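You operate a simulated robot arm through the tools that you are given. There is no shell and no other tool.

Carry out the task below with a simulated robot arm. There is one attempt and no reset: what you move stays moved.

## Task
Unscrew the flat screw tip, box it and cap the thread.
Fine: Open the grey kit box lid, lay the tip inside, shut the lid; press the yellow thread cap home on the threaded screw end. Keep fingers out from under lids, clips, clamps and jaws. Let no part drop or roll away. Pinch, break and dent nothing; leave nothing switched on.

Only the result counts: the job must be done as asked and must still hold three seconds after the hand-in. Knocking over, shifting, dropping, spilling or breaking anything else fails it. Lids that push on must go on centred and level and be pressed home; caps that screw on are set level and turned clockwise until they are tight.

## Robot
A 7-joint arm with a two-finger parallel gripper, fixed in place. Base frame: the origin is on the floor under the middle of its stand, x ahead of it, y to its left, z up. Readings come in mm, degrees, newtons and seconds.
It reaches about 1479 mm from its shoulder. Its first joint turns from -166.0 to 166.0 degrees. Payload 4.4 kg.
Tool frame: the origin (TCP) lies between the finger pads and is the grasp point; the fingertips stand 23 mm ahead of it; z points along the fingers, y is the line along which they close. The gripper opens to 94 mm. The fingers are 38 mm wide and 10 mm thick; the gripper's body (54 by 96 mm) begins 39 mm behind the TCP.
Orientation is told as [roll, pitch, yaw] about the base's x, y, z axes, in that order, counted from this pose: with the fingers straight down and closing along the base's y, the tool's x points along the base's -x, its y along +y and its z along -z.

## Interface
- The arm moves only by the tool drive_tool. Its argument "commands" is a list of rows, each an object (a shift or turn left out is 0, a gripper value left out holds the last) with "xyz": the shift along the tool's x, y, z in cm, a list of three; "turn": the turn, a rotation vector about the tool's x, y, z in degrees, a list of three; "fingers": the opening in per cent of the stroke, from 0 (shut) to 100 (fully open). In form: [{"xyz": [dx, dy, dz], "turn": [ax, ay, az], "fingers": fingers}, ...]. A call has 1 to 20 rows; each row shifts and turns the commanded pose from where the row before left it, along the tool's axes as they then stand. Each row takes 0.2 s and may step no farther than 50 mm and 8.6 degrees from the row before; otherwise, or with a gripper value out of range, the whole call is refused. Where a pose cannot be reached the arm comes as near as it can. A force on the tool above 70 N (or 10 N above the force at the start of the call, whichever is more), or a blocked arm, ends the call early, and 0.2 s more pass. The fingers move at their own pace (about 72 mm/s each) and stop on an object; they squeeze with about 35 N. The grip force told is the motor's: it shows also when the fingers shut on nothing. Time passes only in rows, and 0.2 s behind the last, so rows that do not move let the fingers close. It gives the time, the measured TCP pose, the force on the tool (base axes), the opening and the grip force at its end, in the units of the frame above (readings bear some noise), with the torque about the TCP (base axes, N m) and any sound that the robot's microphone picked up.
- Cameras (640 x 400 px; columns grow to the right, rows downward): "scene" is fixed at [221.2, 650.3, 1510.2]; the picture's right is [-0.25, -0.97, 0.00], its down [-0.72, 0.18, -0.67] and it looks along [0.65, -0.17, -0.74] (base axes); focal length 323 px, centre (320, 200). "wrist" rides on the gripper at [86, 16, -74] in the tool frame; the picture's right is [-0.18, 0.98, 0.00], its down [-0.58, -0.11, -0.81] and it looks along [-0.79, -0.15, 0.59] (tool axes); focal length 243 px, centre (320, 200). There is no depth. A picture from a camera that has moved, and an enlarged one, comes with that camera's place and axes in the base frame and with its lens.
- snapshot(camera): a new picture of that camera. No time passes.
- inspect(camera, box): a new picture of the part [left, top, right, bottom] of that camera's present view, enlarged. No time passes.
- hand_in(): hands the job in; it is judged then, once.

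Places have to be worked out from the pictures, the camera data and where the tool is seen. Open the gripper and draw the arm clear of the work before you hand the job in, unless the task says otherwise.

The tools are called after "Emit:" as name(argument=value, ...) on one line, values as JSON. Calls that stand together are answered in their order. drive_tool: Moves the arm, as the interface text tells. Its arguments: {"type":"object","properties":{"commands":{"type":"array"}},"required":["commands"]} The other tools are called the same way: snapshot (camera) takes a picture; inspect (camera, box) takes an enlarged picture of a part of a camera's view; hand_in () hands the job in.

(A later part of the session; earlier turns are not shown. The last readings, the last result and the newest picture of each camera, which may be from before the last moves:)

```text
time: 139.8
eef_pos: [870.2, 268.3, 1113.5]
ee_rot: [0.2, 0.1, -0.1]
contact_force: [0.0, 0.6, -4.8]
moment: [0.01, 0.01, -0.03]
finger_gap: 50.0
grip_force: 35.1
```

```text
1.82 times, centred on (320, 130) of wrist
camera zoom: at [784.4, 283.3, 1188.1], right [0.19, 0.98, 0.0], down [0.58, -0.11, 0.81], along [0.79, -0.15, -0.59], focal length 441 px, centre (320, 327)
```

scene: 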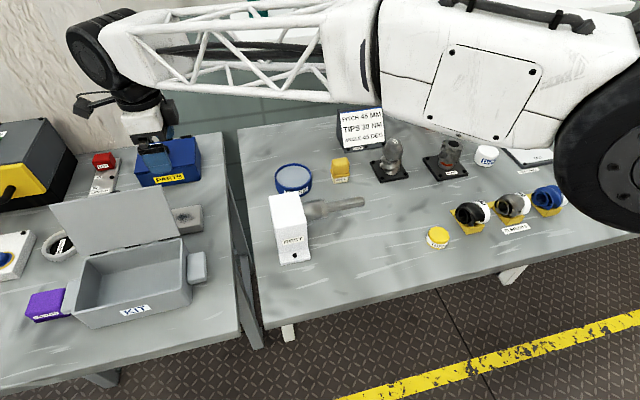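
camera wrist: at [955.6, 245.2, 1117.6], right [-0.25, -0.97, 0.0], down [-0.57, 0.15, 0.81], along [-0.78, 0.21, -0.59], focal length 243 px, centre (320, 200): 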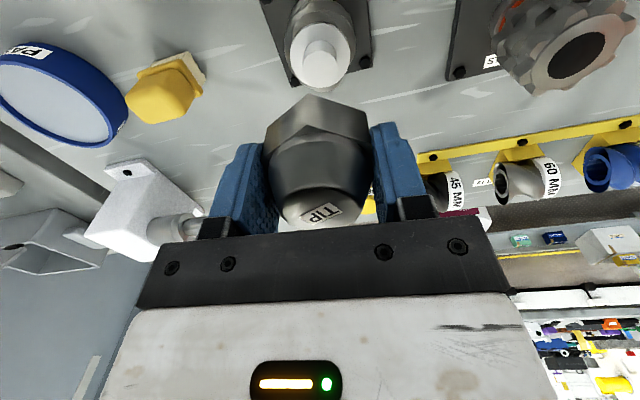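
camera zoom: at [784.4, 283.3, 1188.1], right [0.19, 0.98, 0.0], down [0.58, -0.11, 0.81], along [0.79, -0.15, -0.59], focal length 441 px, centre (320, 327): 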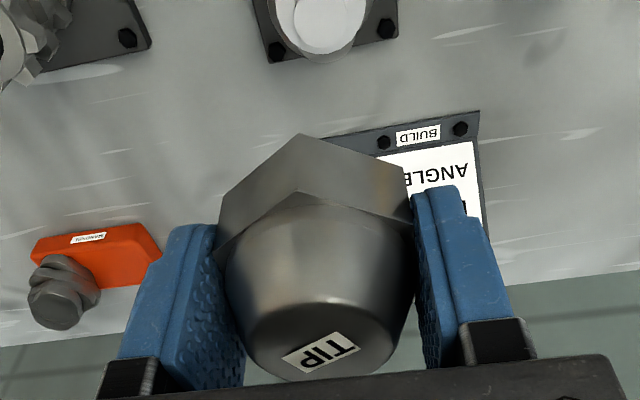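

The tip is firmly held. I carry it across, at z≈1113, to above the open box at about (625, 940).

Emit:
drive_tool(commands=[{"xyz": [1.5, 1.5, 0]}, {"xyz": [2.5, 3, 0]}, {"xyz": [2.5, 4, 0]}, {"xyz": [2.5, 4, 0]}, {"xyz": [2.5, 4, 0]}, {"xyz": [2.5, 4, 0]}, {"xyz": [2.5, 4, 0]}, {"xyz": [2.5, 4, 0]}, {"xyz": [2.5, 4, 0]}, {"xyz": [2.0, 4.3, 0]}, {"xyz": [1.0, 4.5, 0]}, {"xyz": [0, 4.5, 0]}, {"xyz": [0, 4.5, 0]}, {"xyz": [0, 4.5, 0]}, {"xyz": [0, 4.5, 0]}, {"xyz": [0, 4.5, 0]}, {"xyz": [0, 3, 0]}, {"xyz": [0, 1, 0]}, {"xyz": [0, 0, 0]}])

Emit:
snapshot(camera="wrist")

Emit:
snapshot(camera="scene")

```text
time: 143.8
eef_pos: [626.3, 946.9, 1115.5]
ee_rot: [0.2, 0.2, -0.1]
contact_force: [-0.8, -0.1, -4.5]
moment: [0.0, -0.04, -0.02]
finger_gap: 50.0
grip_force: 35.3
```

```text
taken
camera wrist: at [539.7, 961.7, 1191.4], right [0.19, 0.98, 0.0], down [0.58, -0.11, 0.81], along [0.79, -0.15, -0.59], focal length 243 px, centre (320, 200)
```

wrist: 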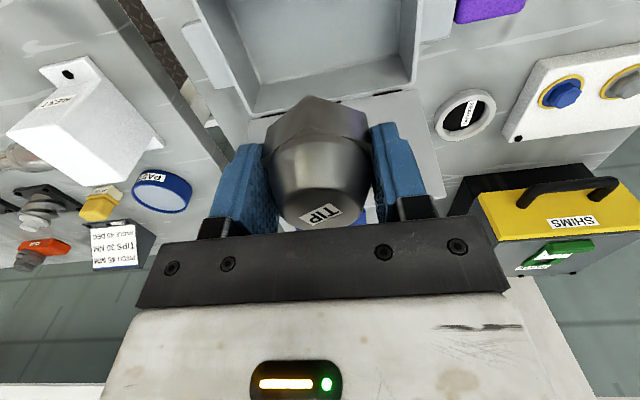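

```text
taken
```

scene: 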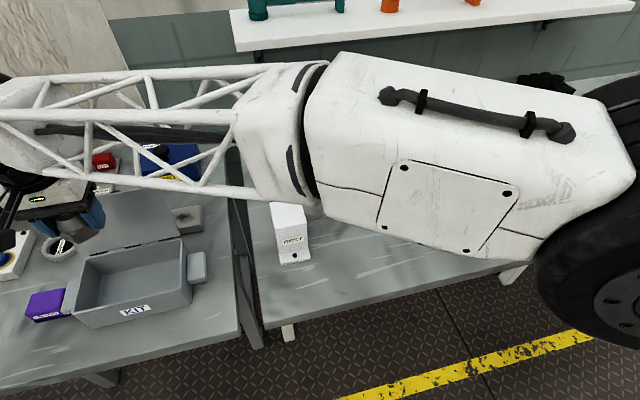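

The tip hangs above the box opening (rim back edge x≈698, y≈850–1035). I lower it straight down to rim height first.

Emit:
drive_tool(commands=[{"xyz": [0, 0, 2]}, {"xyz": [0, -0.3, 3]}, {"xyz": [0, -0.3, 3]}, {"xyz": [0, 0, 3]}, {"xyz": [0, 0, 2.5]}, {"xyz": [0, 0, 1.5]}, {"xyz": [0, 0, 0]}])

Emit:
snapshot(camera="wrist")

Emit:
inspect(camera="scene", box=[0, 150, 220, 320])

```text
time: 145.4
eef_pos: [627.4, 941.6, 964.7]
ee_rot: [0.3, 0.0, -0.1]
contact_force: [-0.2, 0.2, -4.2]
moment: [0.0, -0.01, -0.01]
finger_gap: 50.0
grip_force: 34.8
```

```text
taken
camera wrist: at [539.0, 956.0, 1040.2], right [0.18, 0.98, 0.0], down [0.58, -0.11, 0.81], along [0.79, -0.15, -0.59], focal length 243 px, centre (320, 200)
```

wrist: 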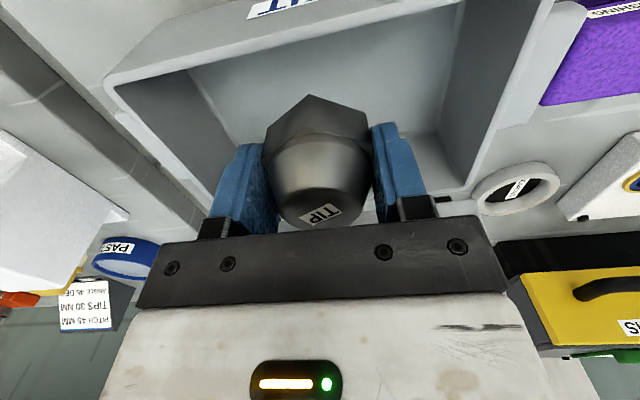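

```text
2.35 times, centred on (110, 235) of scene
camera zoom: at [221.2, 650.3, 1510.2], right [-0.25, -0.97, 0.0], down [-0.72, 0.18, -0.67], along [0.65, -0.17, -0.74], focal length 760 px, centre (814, 118)
```

zoom: 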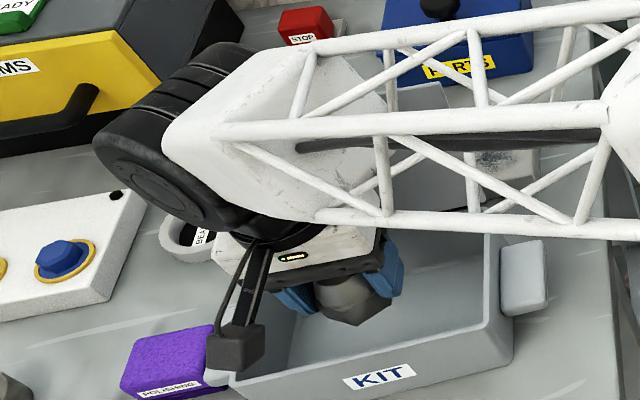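

All centred. I shift 4 mm toward the front-left clearance, for the camera bracket's sake keep it outside the front rim, and lower further to z≈905.

Emit:
drive_tool(commands=[{"xyz": [0.4, 0, 1]}, {"xyz": [0, 0, 1.5]}, {"xyz": [0, 0, 1.5]}, {"xyz": [0, 0, 1.5]}, {"xyz": [0, 0, 0]}])

Emit:
snapshot(camera="wrist")

Emit:
inspect(camera="scene", box=[30, 190, 222, 320])

```text
time: 146.6
eef_pos: [622.3, 942.6, 910.6]
ee_rot: [0.2, 0.2, 0.0]
contact_force: [0.9, 0.1, -4.2]
moment: [0.02, -0.01, 0.0]
finger_gap: 50.0
grip_force: 34.9
```

```text
taken
camera wrist: at [535.3, 957.1, 985.7], right [0.19, 0.98, 0.0], down [0.58, -0.11, 0.81], along [0.79, -0.15, -0.59], focal length 243 px, centre (320, 200)
```

wrist: 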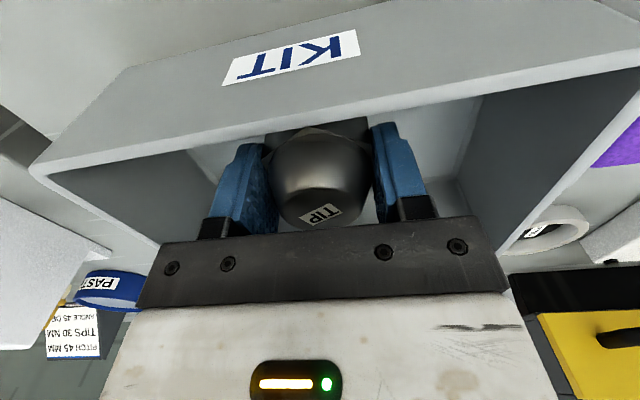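

```text
3.08 times, centred on (126, 255) of scene
camera zoom: at [221.2, 650.3, 1510.2], right [-0.25, -0.97, 0.0], down [-0.72, 0.18, -0.67], along [0.65, -0.17, -0.74], focal length 994 px, centre (917, 31)
```

zoom: 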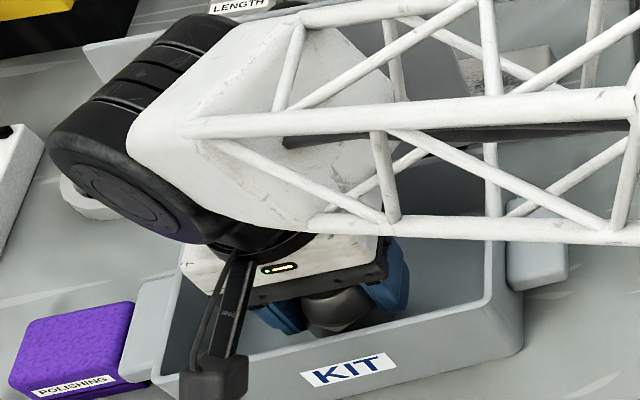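

Clear everywhere. I lower further in small steps toward the box floor, watching for the weight to come off.

Emit:
drive_tool(commands=[{"xyz": [0, 0, 0.8]}, {"xyz": [0, 0, 0.8]}, {"xyz": [0, 0, 0.5]}, {"xyz": [0, 0, 0]}])

Emit:
drive_tool(commands=[{"xyz": [0, 0, 0.3]}, {"xyz": [0, 0, 0.2]}, {"xyz": [0, 0, 0]}])

```text
time: 147.6
eef_pos: [621.8, 941.5, 889.8]
ee_rot: [0.1, 0.2, -0.1]
contact_force: [0.2, -0.1, -3.6]
moment: [0.01, 0.01, 0.01]
finger_gap: 49.9
grip_force: 34.8
```

```text
time: 148.4
eef_pos: [622.9, 942.8, 884.9]
ee_rot: [0.2, 0.0, -0.1]
contact_force: [-2.0, 1.2, 3.7]
moment: [-0.12, -0.1, -0.04]
finger_gap: 50.0
grip_force: 35.1
```

Contact: the force went from −3.6 to +3.7 N, so the tip stands on the box floor. I open the fingers gently and only then rise.

Emit:
drive_tool(commands=[{"fingers": 56}, {"fingers": 60}, {"fingers": 80}, {"fingers": 85}, {"xyz": [0, 0, 0]}])

Emit:
snapshot(camera="wrist")

```text
time: 149.6
eef_pos: [622.4, 941.5, 884.6]
ee_rot: [0.2, 0.1, -0.1]
contact_force: [0.7, 0.2, -0.1]
moment: [0.02, -0.05, -0.04]
finger_gap: 79.8
grip_force: 0.0
```

```text
taken
camera wrist: at [535.4, 956.4, 959.8], right [0.19, 0.98, 0.0], down [0.58, -0.11, 0.81], along [0.79, -0.15, -0.59], focal length 243 px, centre (320, 200)
```

wrist: 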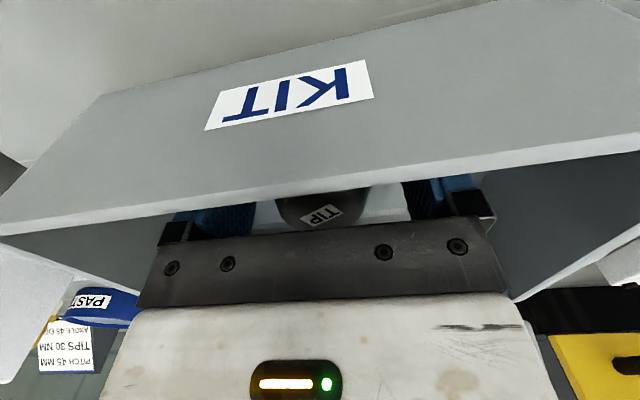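

The tip stands released in the box. I rise straight up out of the box and look.

Emit:
drive_tool(commands=[{"xyz": [0, 0, -1]}, {"xyz": [0, 0, -1.5]}, {"xyz": [0, 0, -2]}, {"xyz": [0, 0, -3]}, {"xyz": [0, 0, -4]}, {"xyz": [0, 0, -4]}, {"xyz": [0, 0, -4]}, {"xyz": [0, 0, -2.5]}, {"xyz": [0, 0, 0]}])

Emit:
snapshot(camera="wrist")

Emit:
inspect(camera="scene", box=[0, 150, 220, 320])

```text
time: 151.6
eef_pos: [622.5, 938.6, 1103.8]
ee_rot: [0.2, 0.0, -0.2]
contact_force: [-0.2, -0.6, 0.4]
moment: [0.0, -0.03, -0.04]
finger_gap: 79.9
grip_force: 0.0
```

```text
taken
camera wrist: at [534.9, 954.7, 1179.9], right [0.19, 0.98, 0.0], down [0.58, -0.11, 0.81], along [0.79, -0.15, -0.59], focal length 243 px, centre (320, 200)
```

wrist: 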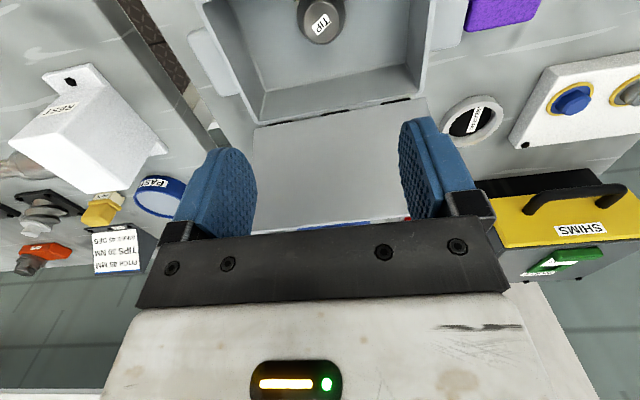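

```text
2.35 times, centred on (110, 235) of scene
camera zoom: at [221.2, 650.3, 1510.2], right [-0.25, -0.97, 0.0], down [-0.72, 0.18, -0.67], along [0.65, -0.17, -0.74], focal length 760 px, centre (814, 118)
```

zoom: 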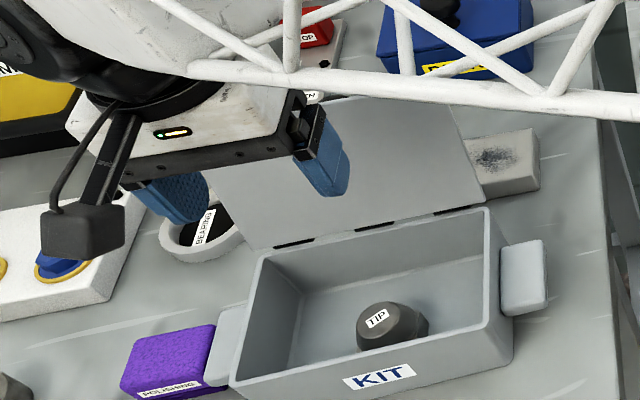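

The tip stands upright inside the box. Now to shut the lid the same way: I go back to the right-hand side at height, with fingers fully open, and take up the flat-hand posture again.

Emit:
drive_tool(commands=[{"xyz": [0, -2, -2.8], "fingers": 100}, {"xyz": [0, -4, 0]}, {"xyz": [0, -4, 0]}, {"xyz": [-2, -1.8, 0]}, {"xyz": [-4, 0, 0]}, {"xyz": [-4, 0, 0]}, {"xyz": [-4, 0, 0]}, {"xyz": [-0.6, 0, 0]}, {"turn": [0, 0, 8]}, {"turn": [0, 0, 8]}, {"turn": [0, 0, 8]}, {"turn": [0, 0, 8]}, {"turn": [0, 0, 8]}, {"turn": [0, 0, 8]}, {"turn": [0, 0, 8]}, {"turn": [0, 0, 8]}, {"turn": [0, 0, 8]}, {"turn": [0, 0, 8]}, {"turn": [0, 0, 8]}, {"turn": [0, 0, 2]}])

Emit:
drive_tool(commands=[{"xyz": [0, 0, 0]}, {"turn": [0, 8.1, 0]}, {"turn": [0, 8.1, 0]}, {"turn": [0, 8.1, 0]}, {"turn": [0, 8.1, 0]}, {"turn": [0, 8.1, 0]}, {"turn": [0, 8.1, 0]}, {"turn": [0, 8.1, 0]}, {"turn": [0, 8.3, 0]}, {"xyz": [0, 0, 0]}])

```text
time: 155.8
eef_pos: [769.0, 821.9, 1131.1]
ee_rot: [-0.1, 0.2, -90.0]
contact_force: [-0.7, -0.2, -0.2]
moment: [0.02, 0.01, 0.0]
finger_gap: 93.9
grip_force: 0.2
```

```text
time: 158.0
eef_pos: [769.2, 822.9, 1132.3]
ee_rot: [0.0, 65.3, -90.2]
contact_force: [-0.6, -0.1, -1.0]
moment: [0.0, 0.0, 0.01]
finger_gap: 93.9
grip_force: 0.1
```

Same place and posture as before. I turn the hand the 110° about the y-direction and look.

Emit:
drive_tool(commands=[{"turn": [3.38, 0, 7.25]}, {"turn": [3.38, 0, 7.25]}, {"turn": [3.38, 0, 7.25]}, {"turn": [3.38, 0, 7.25]}, {"turn": [3.38, 0, 7.25]}, {"turn": [3.38, 0, 7.25]}, {"turn": [3.38, 0, 7.25]}, {"turn": [3.38, 0, 7.25]}, {"turn": [3.38, 0, 7.25]}, {"turn": [3.38, 0, 7.25]}, {"turn": [3.38, 0, 7.25]}, {"turn": [3.38, 0, 7.25]}, {"turn": [3.38, 0, 7.25]}, {"turn": [2.535, 0, 5.44]}, {"xyz": [0, 0, 0]}])

Emit:
snapshot(camera="scene")

Emit:
snapshot(camera="wrist")

```text
time: 161.2
eef_pos: [770.3, 822.1, 1132.1]
ee_rot: [-99.0, -18.1, -153.6]
contact_force: [-0.4, -0.1, 0.8]
moment: [0.02, 0.02, 0.0]
finger_gap: 94.2
grip_force: 0.0
```

```text
taken
```

scene: 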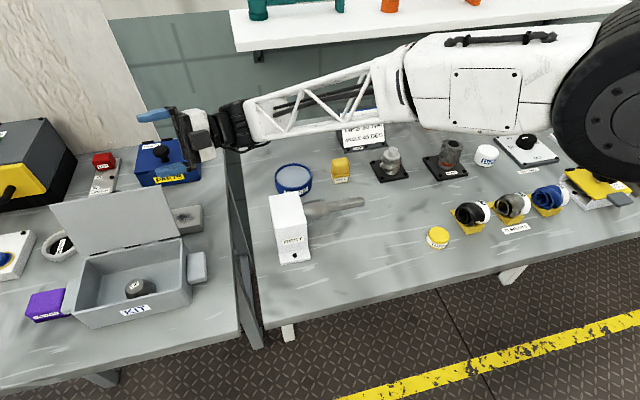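

```text
taken
camera wrist: at [865.8, 789.9, 1079.4], right [-0.5, -0.07, -0.87], down [-0.14, -0.98, 0.16], along [-0.86, 0.2, 0.47], focal length 243 px, centre (320, 200)
```

wrist: 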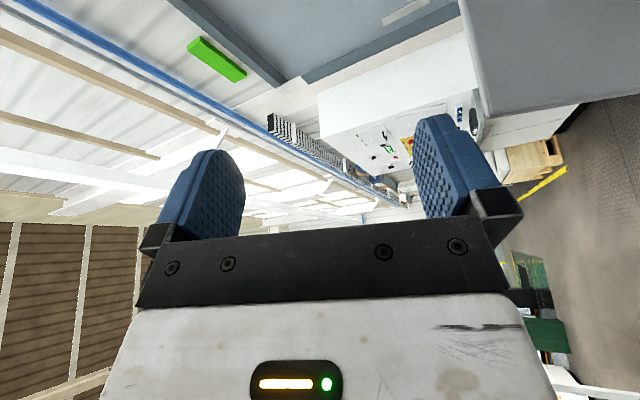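

Orientation matches the earlier one. I lower to knob height, still beside the lid.

Emit:
drive_tool(commands=[{"xyz": [1.24, 3.76, -0.578]}, {"xyz": [1.24, 3.76, -0.578]}, {"xyz": [1.24, 3.76, -0.578]}, {"xyz": [0, 0, 0]}])

Emit:
snapshot(camera="wrist")

Emit:
inspect(camera="scene", box=[0, 150, 220, 320])

```text
time: 162.2
eef_pos: [767.8, 822.5, 1013.5]
ee_rot: [-99.1, -18.0, -153.6]
contact_force: [-0.3, -0.5, 0.2]
moment: [0.04, -0.04, 0.01]
finger_gap: 93.8
grip_force: 0.1
```

```text
taken
camera wrist: at [864.9, 790.9, 960.9], right [-0.49, -0.07, -0.87], down [-0.14, -0.98, 0.16], along [-0.86, 0.2, 0.47], focal length 243 px, centre (320, 200)
```

wrist: 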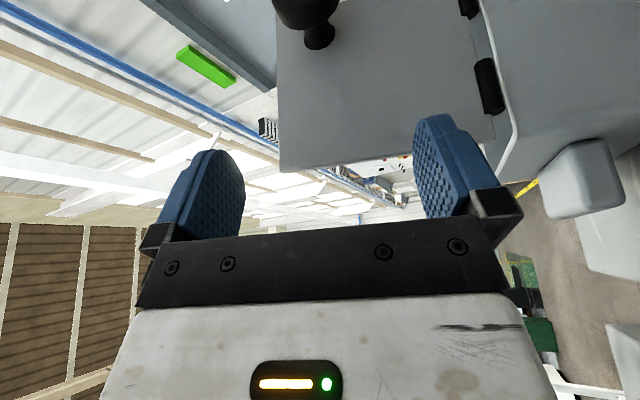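

```text
2.35 times, centred on (110, 235) of scene
camera zoom: at [221.2, 650.3, 1510.2], right [-0.25, -0.97, 0.0], down [-0.72, 0.18, -0.67], along [0.65, -0.17, -0.74], focal length 760 px, centre (814, 118)
```

zoom: 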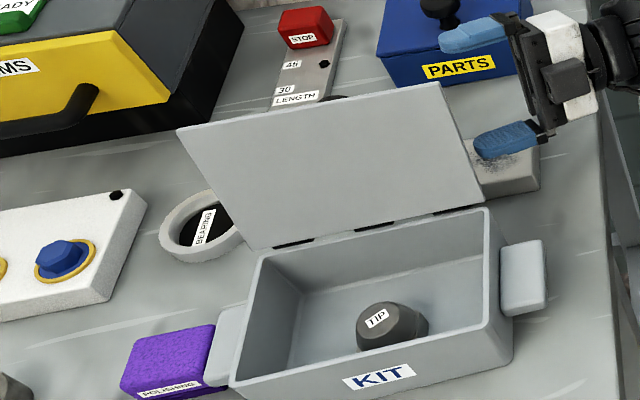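

The lid now seems to lean at about 101–107° instead of 110°. I advance half-way and measure the knob's place and angle before closing on it.

Emit:
drive_tool(commands=[{"xyz": [0.5, 0, 1.13]}, {"xyz": [0.9, 0, 1.93]}, {"xyz": [0.7, 0, 1.5]}, {"xyz": [0, 0, 0]}])

Emit:
snapshot(camera="wrist")

Emit:
inspect(camera="wrist", box=[240, 20, 560, 220])

```text
time: 163.2
eef_pos: [768.4, 873.0, 1013.3]
ee_rot: [-99.0, -18.0, -153.6]
contact_force: [-0.7, -0.3, -0.7]
moment: [0.0, 0.02, 0.03]
finger_gap: 94.3
grip_force: 0.1
```

```text
taken
camera wrist: at [865.7, 840.9, 959.7], right [-0.49, -0.07, -0.87], down [-0.14, -0.98, 0.16], along [-0.86, 0.2, 0.47], focal length 243 px, centre (320, 200)
```

wrist: 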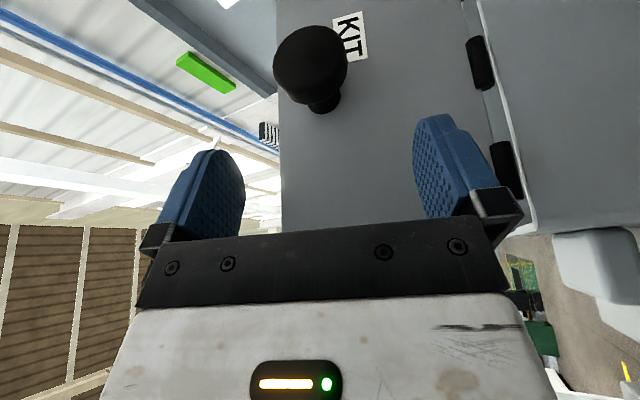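

```text
2.00 times, centred on (400, 120) of wrist
camera zoom: at [865.7, 840.9, 959.7], right [-0.49, -0.07, -0.87], down [-0.14, -0.98, 0.16], along [-0.86, 0.2, 0.47], focal length 485 px, centre (160, 360)
```

zoom: 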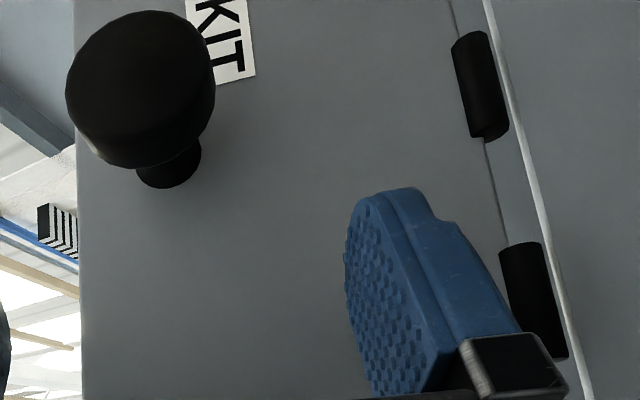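

The knob's neck shows the lid leaning at about 107°. I turn the hand 3° back to match and slide on along +y until the knob is between the pads.

Emit:
drive_tool(commands=[{"turn": [-1.27, 0, -2.72]}, {"xyz": [0.66, 0, 1.43]}, {"xyz": [0.75, 0, 1.6]}, {"xyz": [0.75, 0, 1.6]}, {"xyz": [0.5, 0, 1.08]}, {"xyz": [0, 0, 0]}])

Emit:
snapshot(camera="wrist")

```text
time: 164.6
eef_pos: [768.1, 936.3, 1013.2]
ee_rot: [-97.6, -15.4, -154.0]
contact_force: [-0.4, 0.6, 0.2]
moment: [0.0, -0.01, 0.0]
finger_gap: 94.2
grip_force: 0.1
```

```text
taken
camera wrist: at [868.4, 904.7, 965.7], right [-0.45, -0.07, -0.89], down [-0.15, -0.98, 0.15], along [-0.88, 0.2, 0.43], focal length 243 px, centre (320, 200)
```

wrist: 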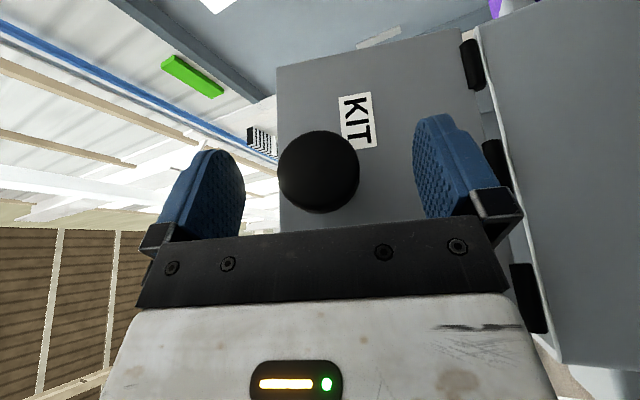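

The knob is centred crosswise but sits about 6 mm farther in; I correct (−6 mm toward the lid, +3 mm in y) and then close gently.

Emit:
drive_tool(commands=[{"xyz": [-0.42, -0.1, 0.52]}, {"xyz": [0, 0, 0]}])

Emit:
snapshot(camera="wrist")

Emit:
drive_tool(commands=[{"fingers": 60}, {"fingers": 50}, {"fingers": 47}, {"fingers": 45}, {"fingers": 40}, {"fingers": 0}, {"fingers": 0}])

Emit:
inspect(camera="scene", box=[0, 150, 220, 320])

```text
time: 165.2
eef_pos: [762.7, 939.3, 1015.7]
ee_rot: [-97.6, -15.3, -154.0]
contact_force: [0.8, 0.1, -0.2]
moment: [0.01, 0.0, 0.0]
finger_gap: 94.2
grip_force: 0.0
```

```text
taken
camera wrist: at [862.7, 907.3, 967.8], right [-0.45, -0.07, -0.89], down [-0.15, -0.98, 0.15], along [-0.88, 0.2, 0.43], focal length 243 px, centre (320, 200)
```

wrist: 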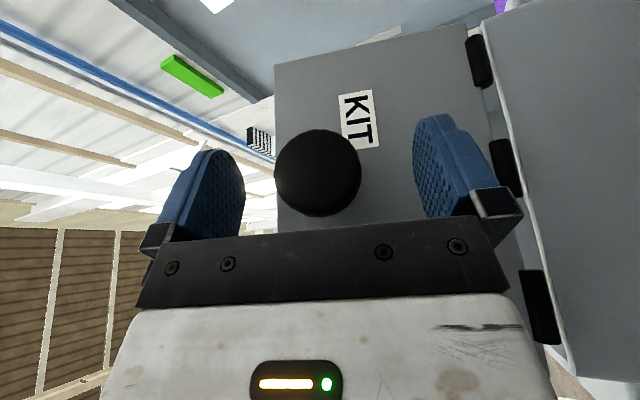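

```text
time: 166.8
eef_pos: [763.5, 940.4, 1015.7]
ee_rot: [-97.6, -15.4, -154.0]
contact_force: [5.2, 0.7, 7.6]
moment: [0.04, -0.06, -0.1]
finger_gap: 42.0
grip_force: 35.1
```

```text
2.35 times, centred on (110, 235) of scene
camera zoom: at [221.2, 650.3, 1510.2], right [-0.25, -0.97, 0.0], down [-0.72, 0.18, -0.67], along [0.65, -0.17, -0.74], focal length 760 px, centre (814, 118)
```

zoom: 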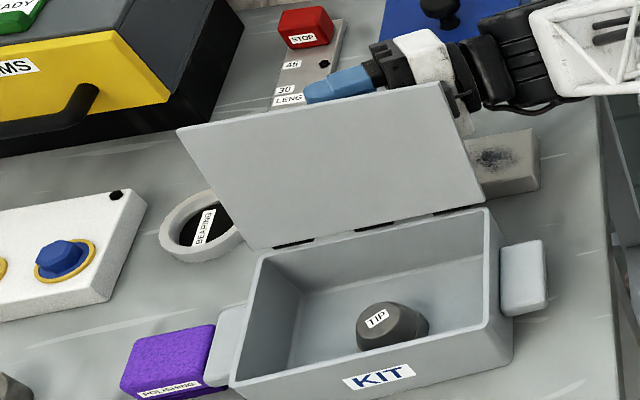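

The knob is held again and the box has not moved. I swing the lid shut along the same arc, first 30°.

Emit:
drive_tool(commands=[{"xyz": [-0.77, -0.264, 0.359], "turn": [-2.113, 0, -4.532]}, {"xyz": [-0.77, -0.264, 0.359], "turn": [-2.113, 0, -4.532]}, {"xyz": [-0.77, -0.264, 0.359], "turn": [-2.113, 0, -4.532]}, {"xyz": [0, 0, 0]}])

Emit:
drive_tool(commands=[{"xyz": [-0.77, -0.264, 0.359], "turn": [-2.113, 0, -4.532]}, {"xyz": [-0.77, -0.264, 0.359], "turn": [-2.113, 0, -4.532]}, {"xyz": [-0.77, -0.264, 0.359], "turn": [-2.113, 0, -4.532]}, {"xyz": [0, 0, 0]}])

Emit:
inspect(camera="scene", box=[0, 150, 220, 320])

```text
time: 167.8
eef_pos: [739.7, 939.4, 1028.4]
ee_rot: [-91.0, -1.8, -155.0]
contact_force: [1.7, -2.5, 0.7]
moment: [-0.32, -0.16, 0.3]
finger_gap: 41.6
grip_force: 35.6
```

```text
time: 168.8
eef_pos: [714.7, 939.5, 1033.8]
ee_rot: [-84.6, 11.7, -154.6]
contact_force: [0.2, -1.3, 0.6]
moment: [-0.01, -0.04, -0.01]
finger_gap: 41.4
grip_force: 35.2
```

```text
2.35 times, centred on (110, 235) of scene
camera zoom: at [221.2, 650.3, 1510.2], right [-0.25, -0.97, 0.0], down [-0.72, 0.18, -0.67], along [0.65, -0.17, -0.74], focal length 760 px, centre (814, 118)
```

zoom: 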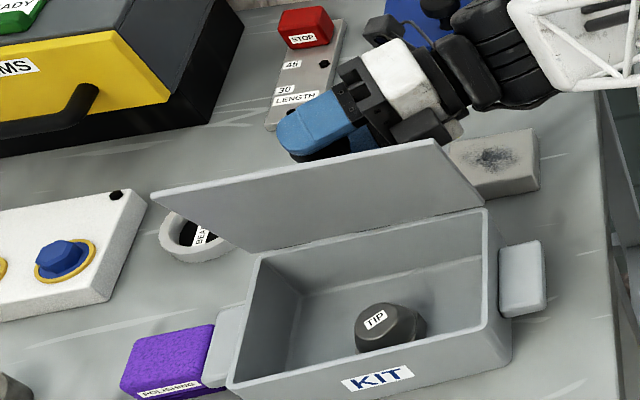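

Smooth, box still. I continue to about 47°, then 17°.

Emit:
drive_tool(commands=[{"xyz": [-0.77, -0.264, 0.359], "turn": [-2.113, 0, -4.532]}, {"xyz": [-0.77, -0.264, 0.359], "turn": [-2.113, 0, -4.532]}, {"xyz": [-0.77, -0.264, 0.359], "turn": [-2.113, 0, -4.532]}, {"xyz": [-0.77, -0.264, 0.359], "turn": [-2.113, 0, -4.532]}, {"xyz": [-0.77, -0.264, 0.359], "turn": [-2.113, 0, -4.532]}, {"xyz": [-0.77, -0.264, 0.359], "turn": [-2.113, 0, -4.532]}, {"xyz": [0, 0, 0]}])

Emit:
inspect(camera="scene", box=[0, 150, 220, 320])

```text
time: 170.4
eef_pos: [660.4, 939.4, 1026.8]
ee_rot: [-68.8, 38.4, -147.7]
contact_force: [2.0, -1.1, -0.1]
moment: [-0.19, -0.08, 0.01]
finger_gap: 41.4
grip_force: 35.0
```

```text
2.35 times, centred on (110, 235) of scene
camera zoom: at [221.2, 650.3, 1510.2], right [-0.25, -0.97, 0.0], down [-0.72, 0.18, -0.67], along [0.65, -0.17, -0.74], focal length 760 px, centre (814, 118)
```

zoom: 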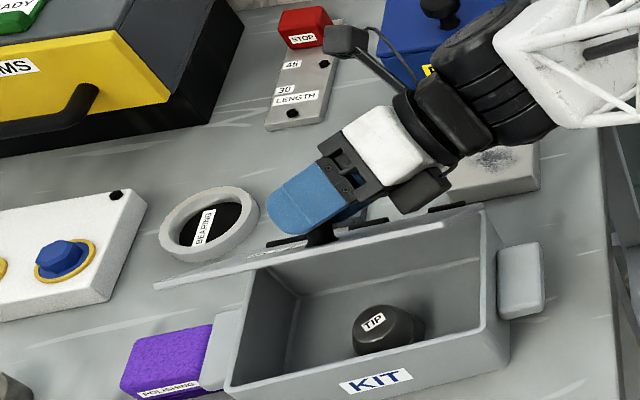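

The box may have crept ~3 mm to the left; I will set that right at the end. I continue to close, to about 17°.

Emit:
drive_tool(commands=[{"xyz": [-0.77, -0.264, 0.359], "turn": [-2.113, 0, -4.532]}, {"xyz": [-0.77, -0.264, 0.359], "turn": [-2.113, 0, -4.532]}, {"xyz": [-0.77, -0.264, 0.359], "turn": [-2.113, 0, -4.532]}, {"xyz": [-0.77, -0.264, 0.359], "turn": [-2.113, 0, -4.532]}, {"xyz": [-0.77, -0.264, 0.359], "turn": [-2.113, 0, -4.532]}, {"xyz": [-0.77, -0.264, 0.359], "turn": [-2.113, 0, -4.532]}, {"xyz": [0, 0, 0]}])

Emit:
inspect(camera="scene", box=[0, 180, 220, 350])

Emit:
snapshot(camera="wrist")

```text
time: 172.0
eef_pos: [621.5, 938.8, 995.0]
ee_rot: [-36.2, 60.2, -122.5]
contact_force: [-0.8, -0.8, -0.6]
moment: [0.29, 0.39, 0.11]
finger_gap: 41.3
grip_force: 35.3
```

```text
2.35 times, centred on (110, 265) of scene
camera zoom: at [221.2, 650.3, 1510.2], right [-0.25, -0.97, 0.0], down [-0.72, 0.18, -0.67], along [0.65, -0.17, -0.74], focal length 760 px, centre (814, 47)
```

zoom: 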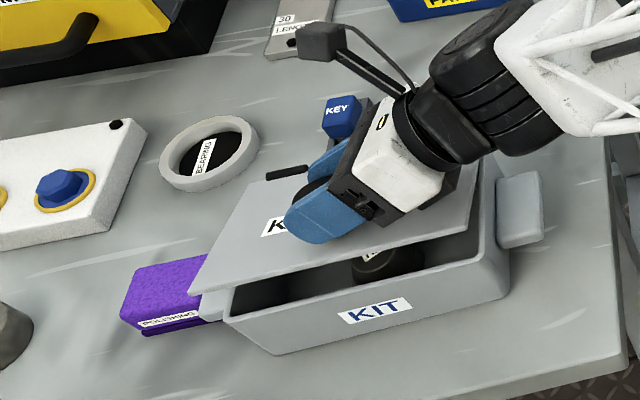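

```text
taken
camera wrist: at [668.1, 906.5, 1094.7], right [0.89, -0.08, -0.45], down [-0.16, -0.98, -0.15], along [-0.43, 0.21, -0.88], focal length 243 px, centre (320, 200)
```

wrist: 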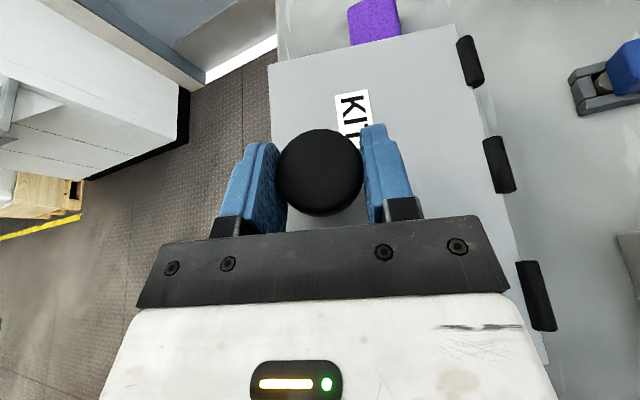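

Nearly there; lid about 17° open and the box ~5 mm too far left. I close the remaining arc in small steps.

Emit:
drive_tool(commands=[{"xyz": [-0.77, -0.264, 0.359], "turn": [-2.113, 0, -4.532]}, {"xyz": [-0.77, -0.264, 0.359], "turn": [-2.113, 0, -4.532]}, {"xyz": [0, 0, 0]}])

Emit:
inspect(camera="scene", box=[0, 180, 220, 350])

```text
time: 172.8
eef_pos: [612.4, 938.8, 979.4]
ee_rot: [-16.6, 64.4, -104.9]
contact_force: [1.7, -0.8, -0.1]
moment: [0.44, 0.18, -0.13]
finger_gap: 41.5
grip_force: 35.0
```

```text
2.35 times, centred on (110, 265) of scene
camera zoom: at [221.2, 650.3, 1510.2], right [-0.25, -0.97, 0.0], down [-0.72, 0.18, -0.67], along [0.65, -0.17, -0.74], focal length 760 px, centre (814, 47)
```

zoom: 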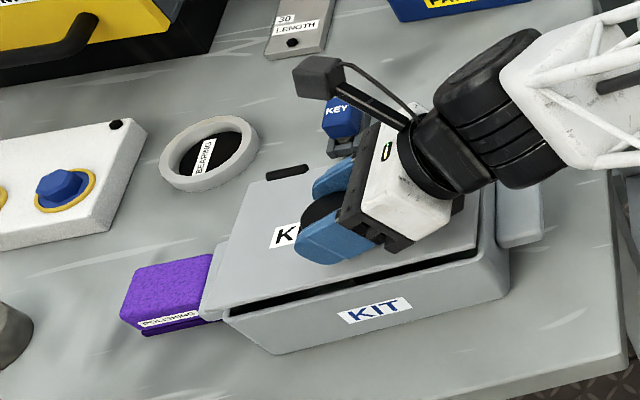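

Almost shut. One more 5° row, then a small one, watching for contact.

Emit:
drive_tool(commands=[{"xyz": [-0.77, -0.264, 0.359], "turn": [-2.113, 0, -4.532]}, {"xyz": [0, 0, 0]}])

Emit:
drive_tool(commands=[{"xyz": [-0.31, -0.1, 0.144], "turn": [-0.845, 0, -1.81]}, {"xyz": [0, 0, 0]}])

Emit:
inspect(camera="scene", box=[0, 180, 220, 350])

Emit:
snapshot(camera="wrist")

```text
time: 173.4
eef_pos: [607.5, 939.9, 971.0]
ee_rot: [-5.0, 65.1, -94.4]
contact_force: [-1.5, -0.5, 0.0]
moment: [0.49, 0.41, 0.18]
finger_gap: 41.5
grip_force: 34.8
```

```text
time: 174.0
eef_pos: [607.2, 939.3, 967.1]
ee_rot: [-0.2, 65.2, -90.2]
contact_force: [0.0, -1.0, -1.3]
moment: [0.32, 0.46, 0.05]
finger_gap: 41.4
grip_force: 34.8
```

```text
2.35 times, centred on (110, 265) of scene
camera zoom: at [221.2, 650.3, 1510.2], right [-0.25, -0.97, 0.0], down [-0.72, 0.18, -0.67], along [0.65, -0.17, -0.74], focal length 760 px, centre (814, 47)
```

zoom: 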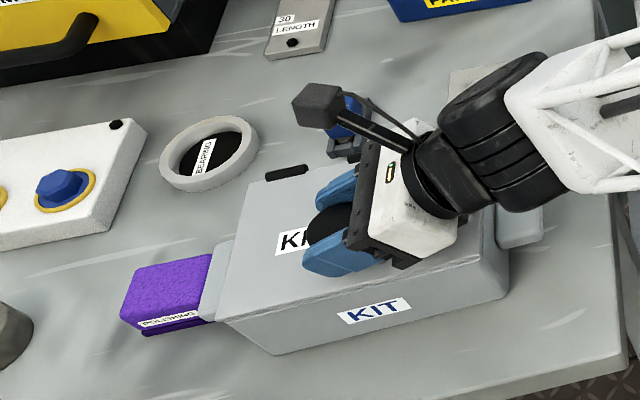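

```text
taken
camera wrist: at [622.5, 906.6, 1078.2], right [0.98, -0.08, -0.17], down [-0.11, -0.98, -0.19], along [-0.15, 0.21, -0.97], focal length 243 px, centre (320, 200)
```

wrist: 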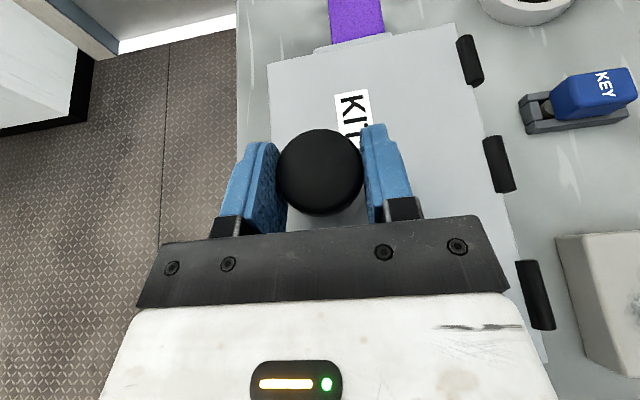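

The lid is shut; the box is turned ~1.7° and ~3.7 mm too far in +y. While still holding the knob I turn it back 1.7° and draw it 3.7 mm in −y.

Emit:
drive_tool(commands=[{"turn": [-0.77, 0, 0.36]}, {"xyz": [-0.08, 0, -0.17], "turn": [-0.77, 0, 0.36]}, {"xyz": [-0.08, 0, -0.17]}, {"xyz": [0, 0, 0]}])

Emit:
inspect(camera="scene", box=[0, 180, 220, 350])

Emit:
snapshot(camera="wrist")

```text
time: 175.0
eef_pos: [606.2, 935.4, 967.7]
ee_rot: [-0.3, 65.2, -92.0]
contact_force: [0.7, 0.6, 0.7]
moment: [0.57, 0.35, -0.02]
finger_gap: 41.1
grip_force: 35.1
```

```text
2.35 times, centred on (110, 265) of scene
camera zoom: at [221.2, 650.3, 1510.2], right [-0.25, -0.97, 0.0], down [-0.72, 0.18, -0.67], along [0.65, -0.17, -0.74], focal length 760 px, centre (814, 47)
```

zoom: 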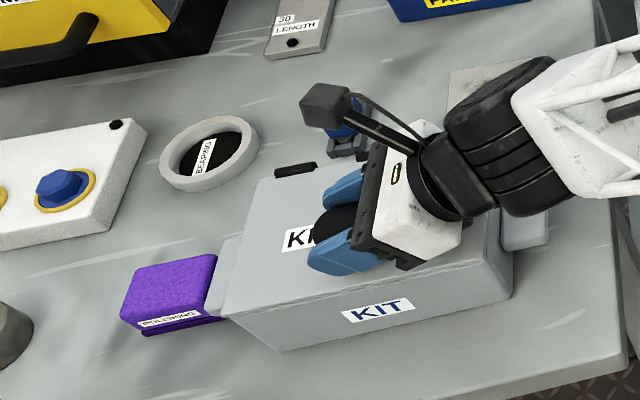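

```text
taken
camera wrist: at [621.5, 902.0, 1077.7], right [0.98, -0.11, -0.17], down [-0.14, -0.97, -0.19], along [-0.14, 0.21, -0.97], focal length 243 px, centre (320, 200)
```

wrist: 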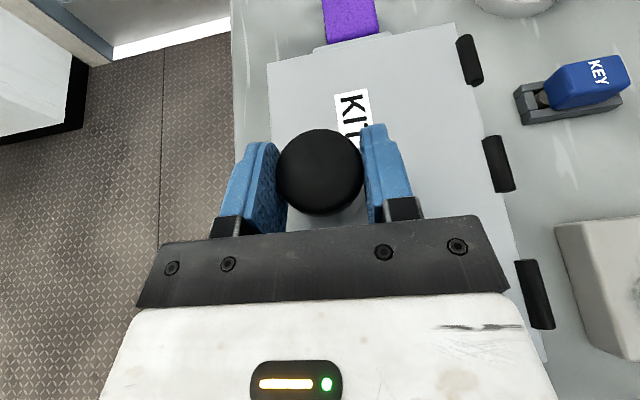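

Label within a pixel or two of the first picture. I release the knob, withdraw along −y and rise.

Emit:
drive_tool(commands=[{"fingers": 50}, {"fingers": 60}, {"fingers": 100}, {"fingers": 100}, {"fingers": 100}, {"xyz": [-0.5, 0, -1.1]}, {"xyz": [-0.85, 0, -1.8]}, {"xyz": [-0.85, 0, -1.8]}, {"xyz": [-0.85, 0, -1.8]}, {"xyz": [-0.5, 0, -1.1]}, {"xyz": [0, 0, 0]}])

Emit:
snapshot(camera="wrist")

Emit:
inspect(camera="scene", box=[0, 180, 220, 350])

```text
time: 177.4
eef_pos: [603.9, 851.4, 967.0]
ee_rot: [-0.3, 65.3, -92.0]
contact_force: [0.3, 0.2, 0.0]
moment: [0.02, -0.02, 0.03]
finger_gap: 94.0
grip_force: 0.0
```

```text
taken
camera wrist: at [618.6, 818.8, 1077.9], right [0.98, -0.11, -0.17], down [-0.14, -0.97, -0.19], along [-0.14, 0.21, -0.97], focal length 243 px, centre (320, 200)
```

wrist: 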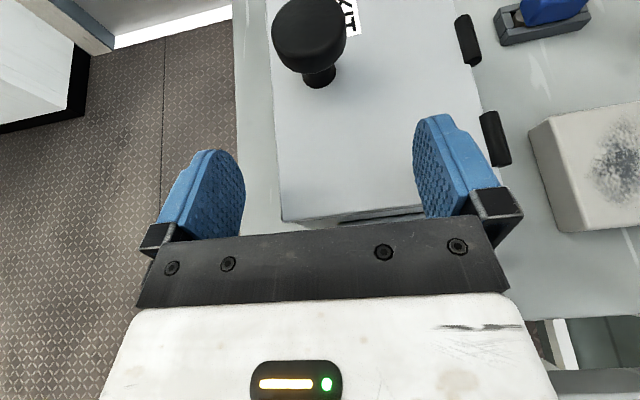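

```text
2.35 times, centred on (110, 265) of scene
camera zoom: at [221.2, 650.3, 1510.2], right [-0.25, -0.97, 0.0], down [-0.72, 0.18, -0.67], along [0.65, -0.17, -0.74], focal length 760 px, centre (814, 47)
```

zoom: 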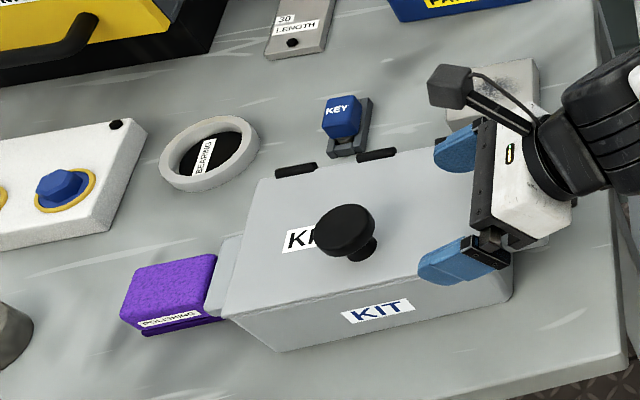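

I check the lid's seam closely for any gap.

Emit:
inspect(camera="wrist", box=[260, 120, 460, 240])

Emit:
inspect(camera="scene", box=[70, 230, 200, 335])

```text
3.20 times, centred on (360, 180) of wrist
camera zoom: at [618.6, 818.8, 1077.9], right [0.98, -0.11, -0.17], down [-0.14, -0.97, -0.19], along [-0.14, 0.21, -0.97], focal length 776 px, centre (192, 264)
```

zoom: 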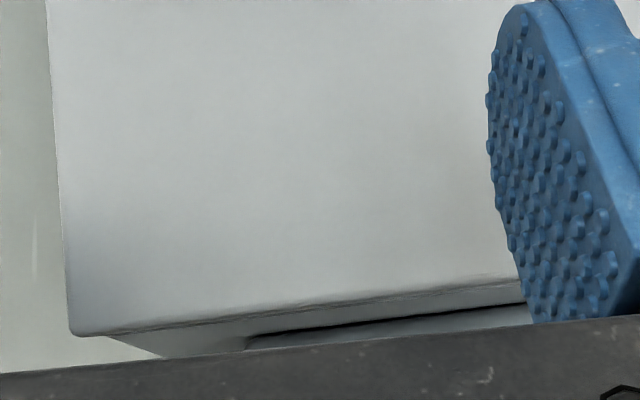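

```text
3.81 times, centred on (135, 282) of scene
camera zoom: at [221.2, 650.3, 1510.2], right [-0.25, -0.97, 0.0], down [-0.72, 0.18, -0.67], along [0.65, -0.17, -0.74], focal length 1231 px, centre (1025, -114)
```

zoom: 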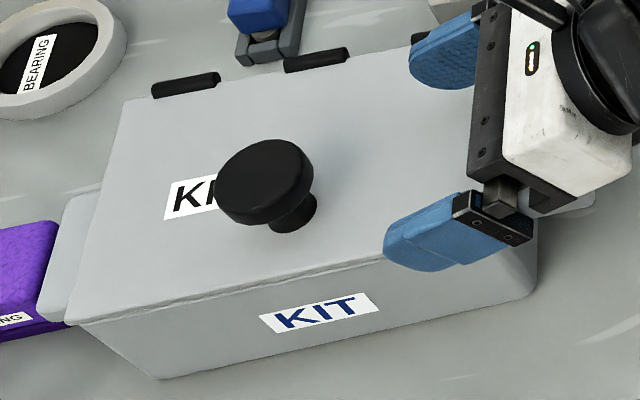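

The lid is flush (the dark line is the handle's shadow). I rise and bring the hand back to fingers-down, then go to look at the yellow thread cap.

Emit:
drive_tool(commands=[{"xyz": [2, 0, -0.93]}, {"xyz": [3.6, 0, -1.69]}, {"xyz": [3.6, 0, -1.69]}, {"xyz": [3.6, 0, -1.69]}, {"xyz": [1.8, 0, -0.85]}, {"turn": [0, -8.15, 0]}, {"turn": [0, -8.15, 0]}, {"turn": [0, -8.15, 0]}, {"turn": [0, -8.15, 0]}, {"turn": [0, -8.15, 0]}, {"turn": [0, -8.15, 0]}, {"turn": [0, -8.15, 0]}, {"turn": [0, -8.15, 0]}, {"turn": [0, 0, -2]}, {"xyz": [0, 0, 0]}])

Emit:
snapshot(camera="scene")

```text
time: 180.6
eef_pos: [603.3, 850.7, 1129.7]
ee_rot: [-0.1, 0.0, -89.7]
contact_force: [0.0, -0.4, 1.0]
moment: [-0.03, 0.0, -0.03]
finger_gap: 94.1
grip_force: 0.2
```

```text
taken
```

scene: 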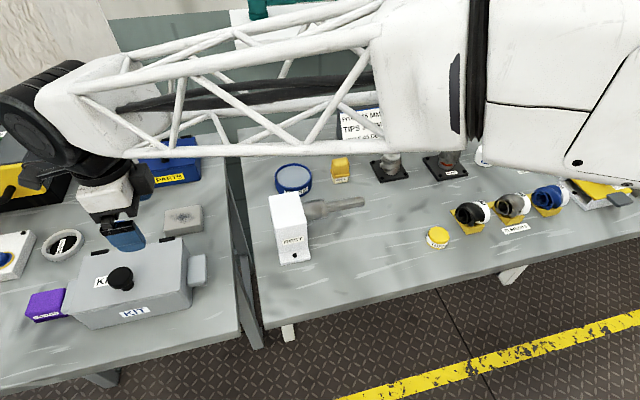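

All in order. I turn to yaw 0 and travel to above the cap.

Emit:
drive_tool(commands=[{"turn": [0, 0, -8.15]}, {"turn": [0, 0, -8.15]}, {"turn": [0, 0, -8.15]}, {"turn": [0, 0, -8.15]}, {"turn": [0, 0, -8.15]}, {"turn": [0, 0, -8.15]}, {"turn": [0, 0, -8.15]}, {"turn": [0, 0, -8.15]}, {"turn": [0, 0, -8.15]}, {"turn": [0, 0, -8.15]}, {"turn": [0, 0, -8.15]}, {"xyz": [0, 0, 0]}])

Emit:
drive_tool(commands=[{"xyz": [0.5, -3, 0]}, {"xyz": [0.5, -4.5, 0]}, {"xyz": [0.5, -4.5, 0]}, {"xyz": [0.5, -4.5, 0]}, {"xyz": [0.5, -4.5, 0]}, {"xyz": [0.5, -4.5, 0]}, {"xyz": [0.5, -4.5, 0]}, {"xyz": [0.5, -4.5, 0]}, {"xyz": [0.5, -4.5, 0]}, {"xyz": [0.5, -4.5, 0]}, {"xyz": [0.5, -4.5, 0]}, {"xyz": [0.5, -4.5, 1]}, {"xyz": [0.3, -4.5, 2]}, {"xyz": [0, -2, 4]}, {"xyz": [0, 0, 4]}, {"xyz": [0, 0, 2]}, {"xyz": [0, 0, 0]}])

Emit:
snapshot(camera="wrist")

Emit:
inspect(camera="scene", box=[0, 150, 240, 350])

```text
time: 183.2
eef_pos: [604.1, 849.2, 1128.1]
ee_rot: [0.2, 0.1, 0.0]
contact_force: [-0.5, -0.4, -0.6]
moment: [-0.02, 0.01, -0.02]
finger_gap: 94.2
grip_force: 0.1
```

```text
time: 186.8
eef_pos: [539.9, 258.9, 999.2]
ee_rot: [0.1, 0.1, -0.1]
contact_force: [0.3, 0.0, -0.6]
moment: [-0.02, -0.02, -0.03]
finger_gap: 94.3
grip_force: 0.1
```

```text
taken
camera wrist: at [453.6, 275.0, 1073.3], right [0.19, 0.98, 0.0], down [0.58, -0.11, 0.81], along [0.79, -0.15, -0.59], focal length 243 px, centre (320, 200)
```

wrist: 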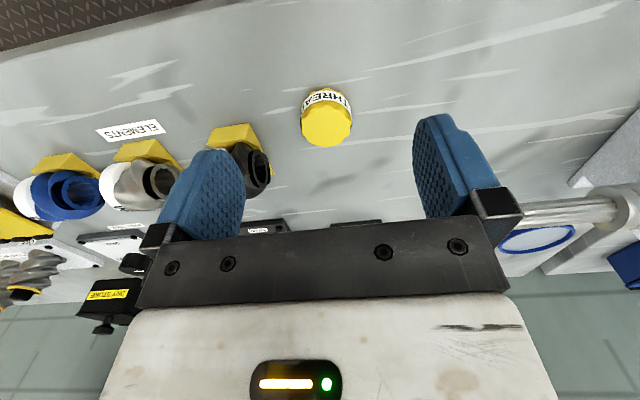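

```text
2.00 times, centred on (120, 250) of scene
camera zoom: at [221.2, 650.3, 1510.2], right [-0.25, -0.97, 0.0], down [-0.72, 0.18, -0.67], along [0.65, -0.17, -0.74], focal length 646 px, centre (720, 100)
```

zoom: 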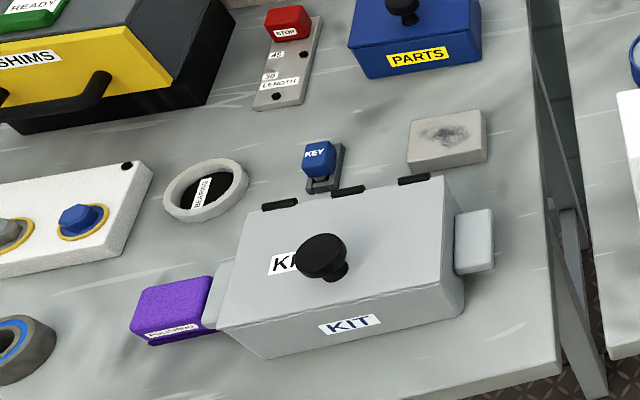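

Box shut, neighbours in place. Now the cap: I zoom in on it.

Emit:
inspect(camera="wrist", box=[270, 60, 390, 170])

Emit:
inspect(camera="scene", box=[400, 210, 480, 265])

Emit:
inspect(camera="scene", box=[350, 120, 430, 195])

```text
3.64 times, centred on (330, 115) of wrist
camera zoom: at [453.6, 275.0, 1073.3], right [0.19, 0.98, 0.0], down [0.58, -0.11, 0.81], along [0.79, -0.15, -0.59], focal length 882 px, centre (284, 509)
```

zoom: 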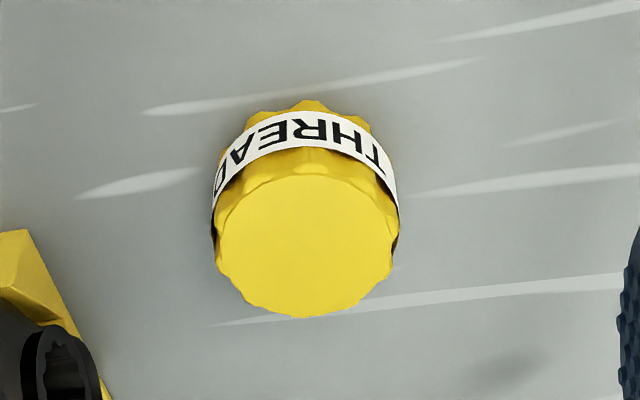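

```text
7.27 times, centred on (440, 238) of scene
camera zoom: at [221.2, 650.3, 1510.2], right [-0.25, -0.97, 0.0], down [-0.72, 0.18, -0.67], along [0.65, -0.17, -0.74], focal length 2350 px, centre (-553, -73)
```

zoom: 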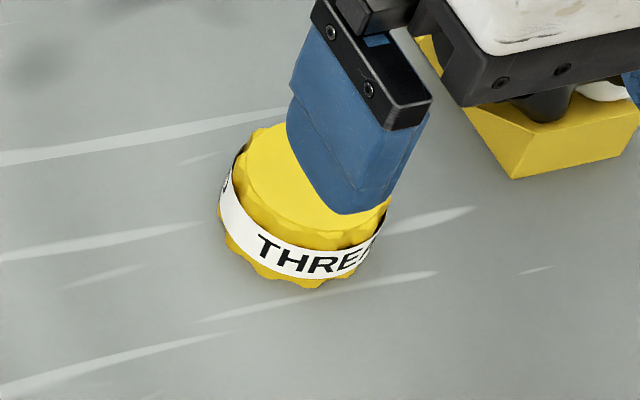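

```text
5.33 times, centred on (390, 158) of scene
camera zoom: at [221.2, 650.3, 1510.2], right [-0.25, -0.97, 0.0], down [-0.72, 0.18, -0.67], along [0.65, -0.17, -0.74], focal length 1724 px, centre (-53, 427)
```

zoom: 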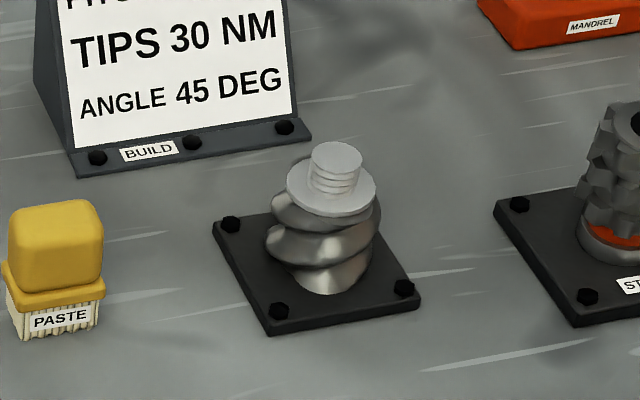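

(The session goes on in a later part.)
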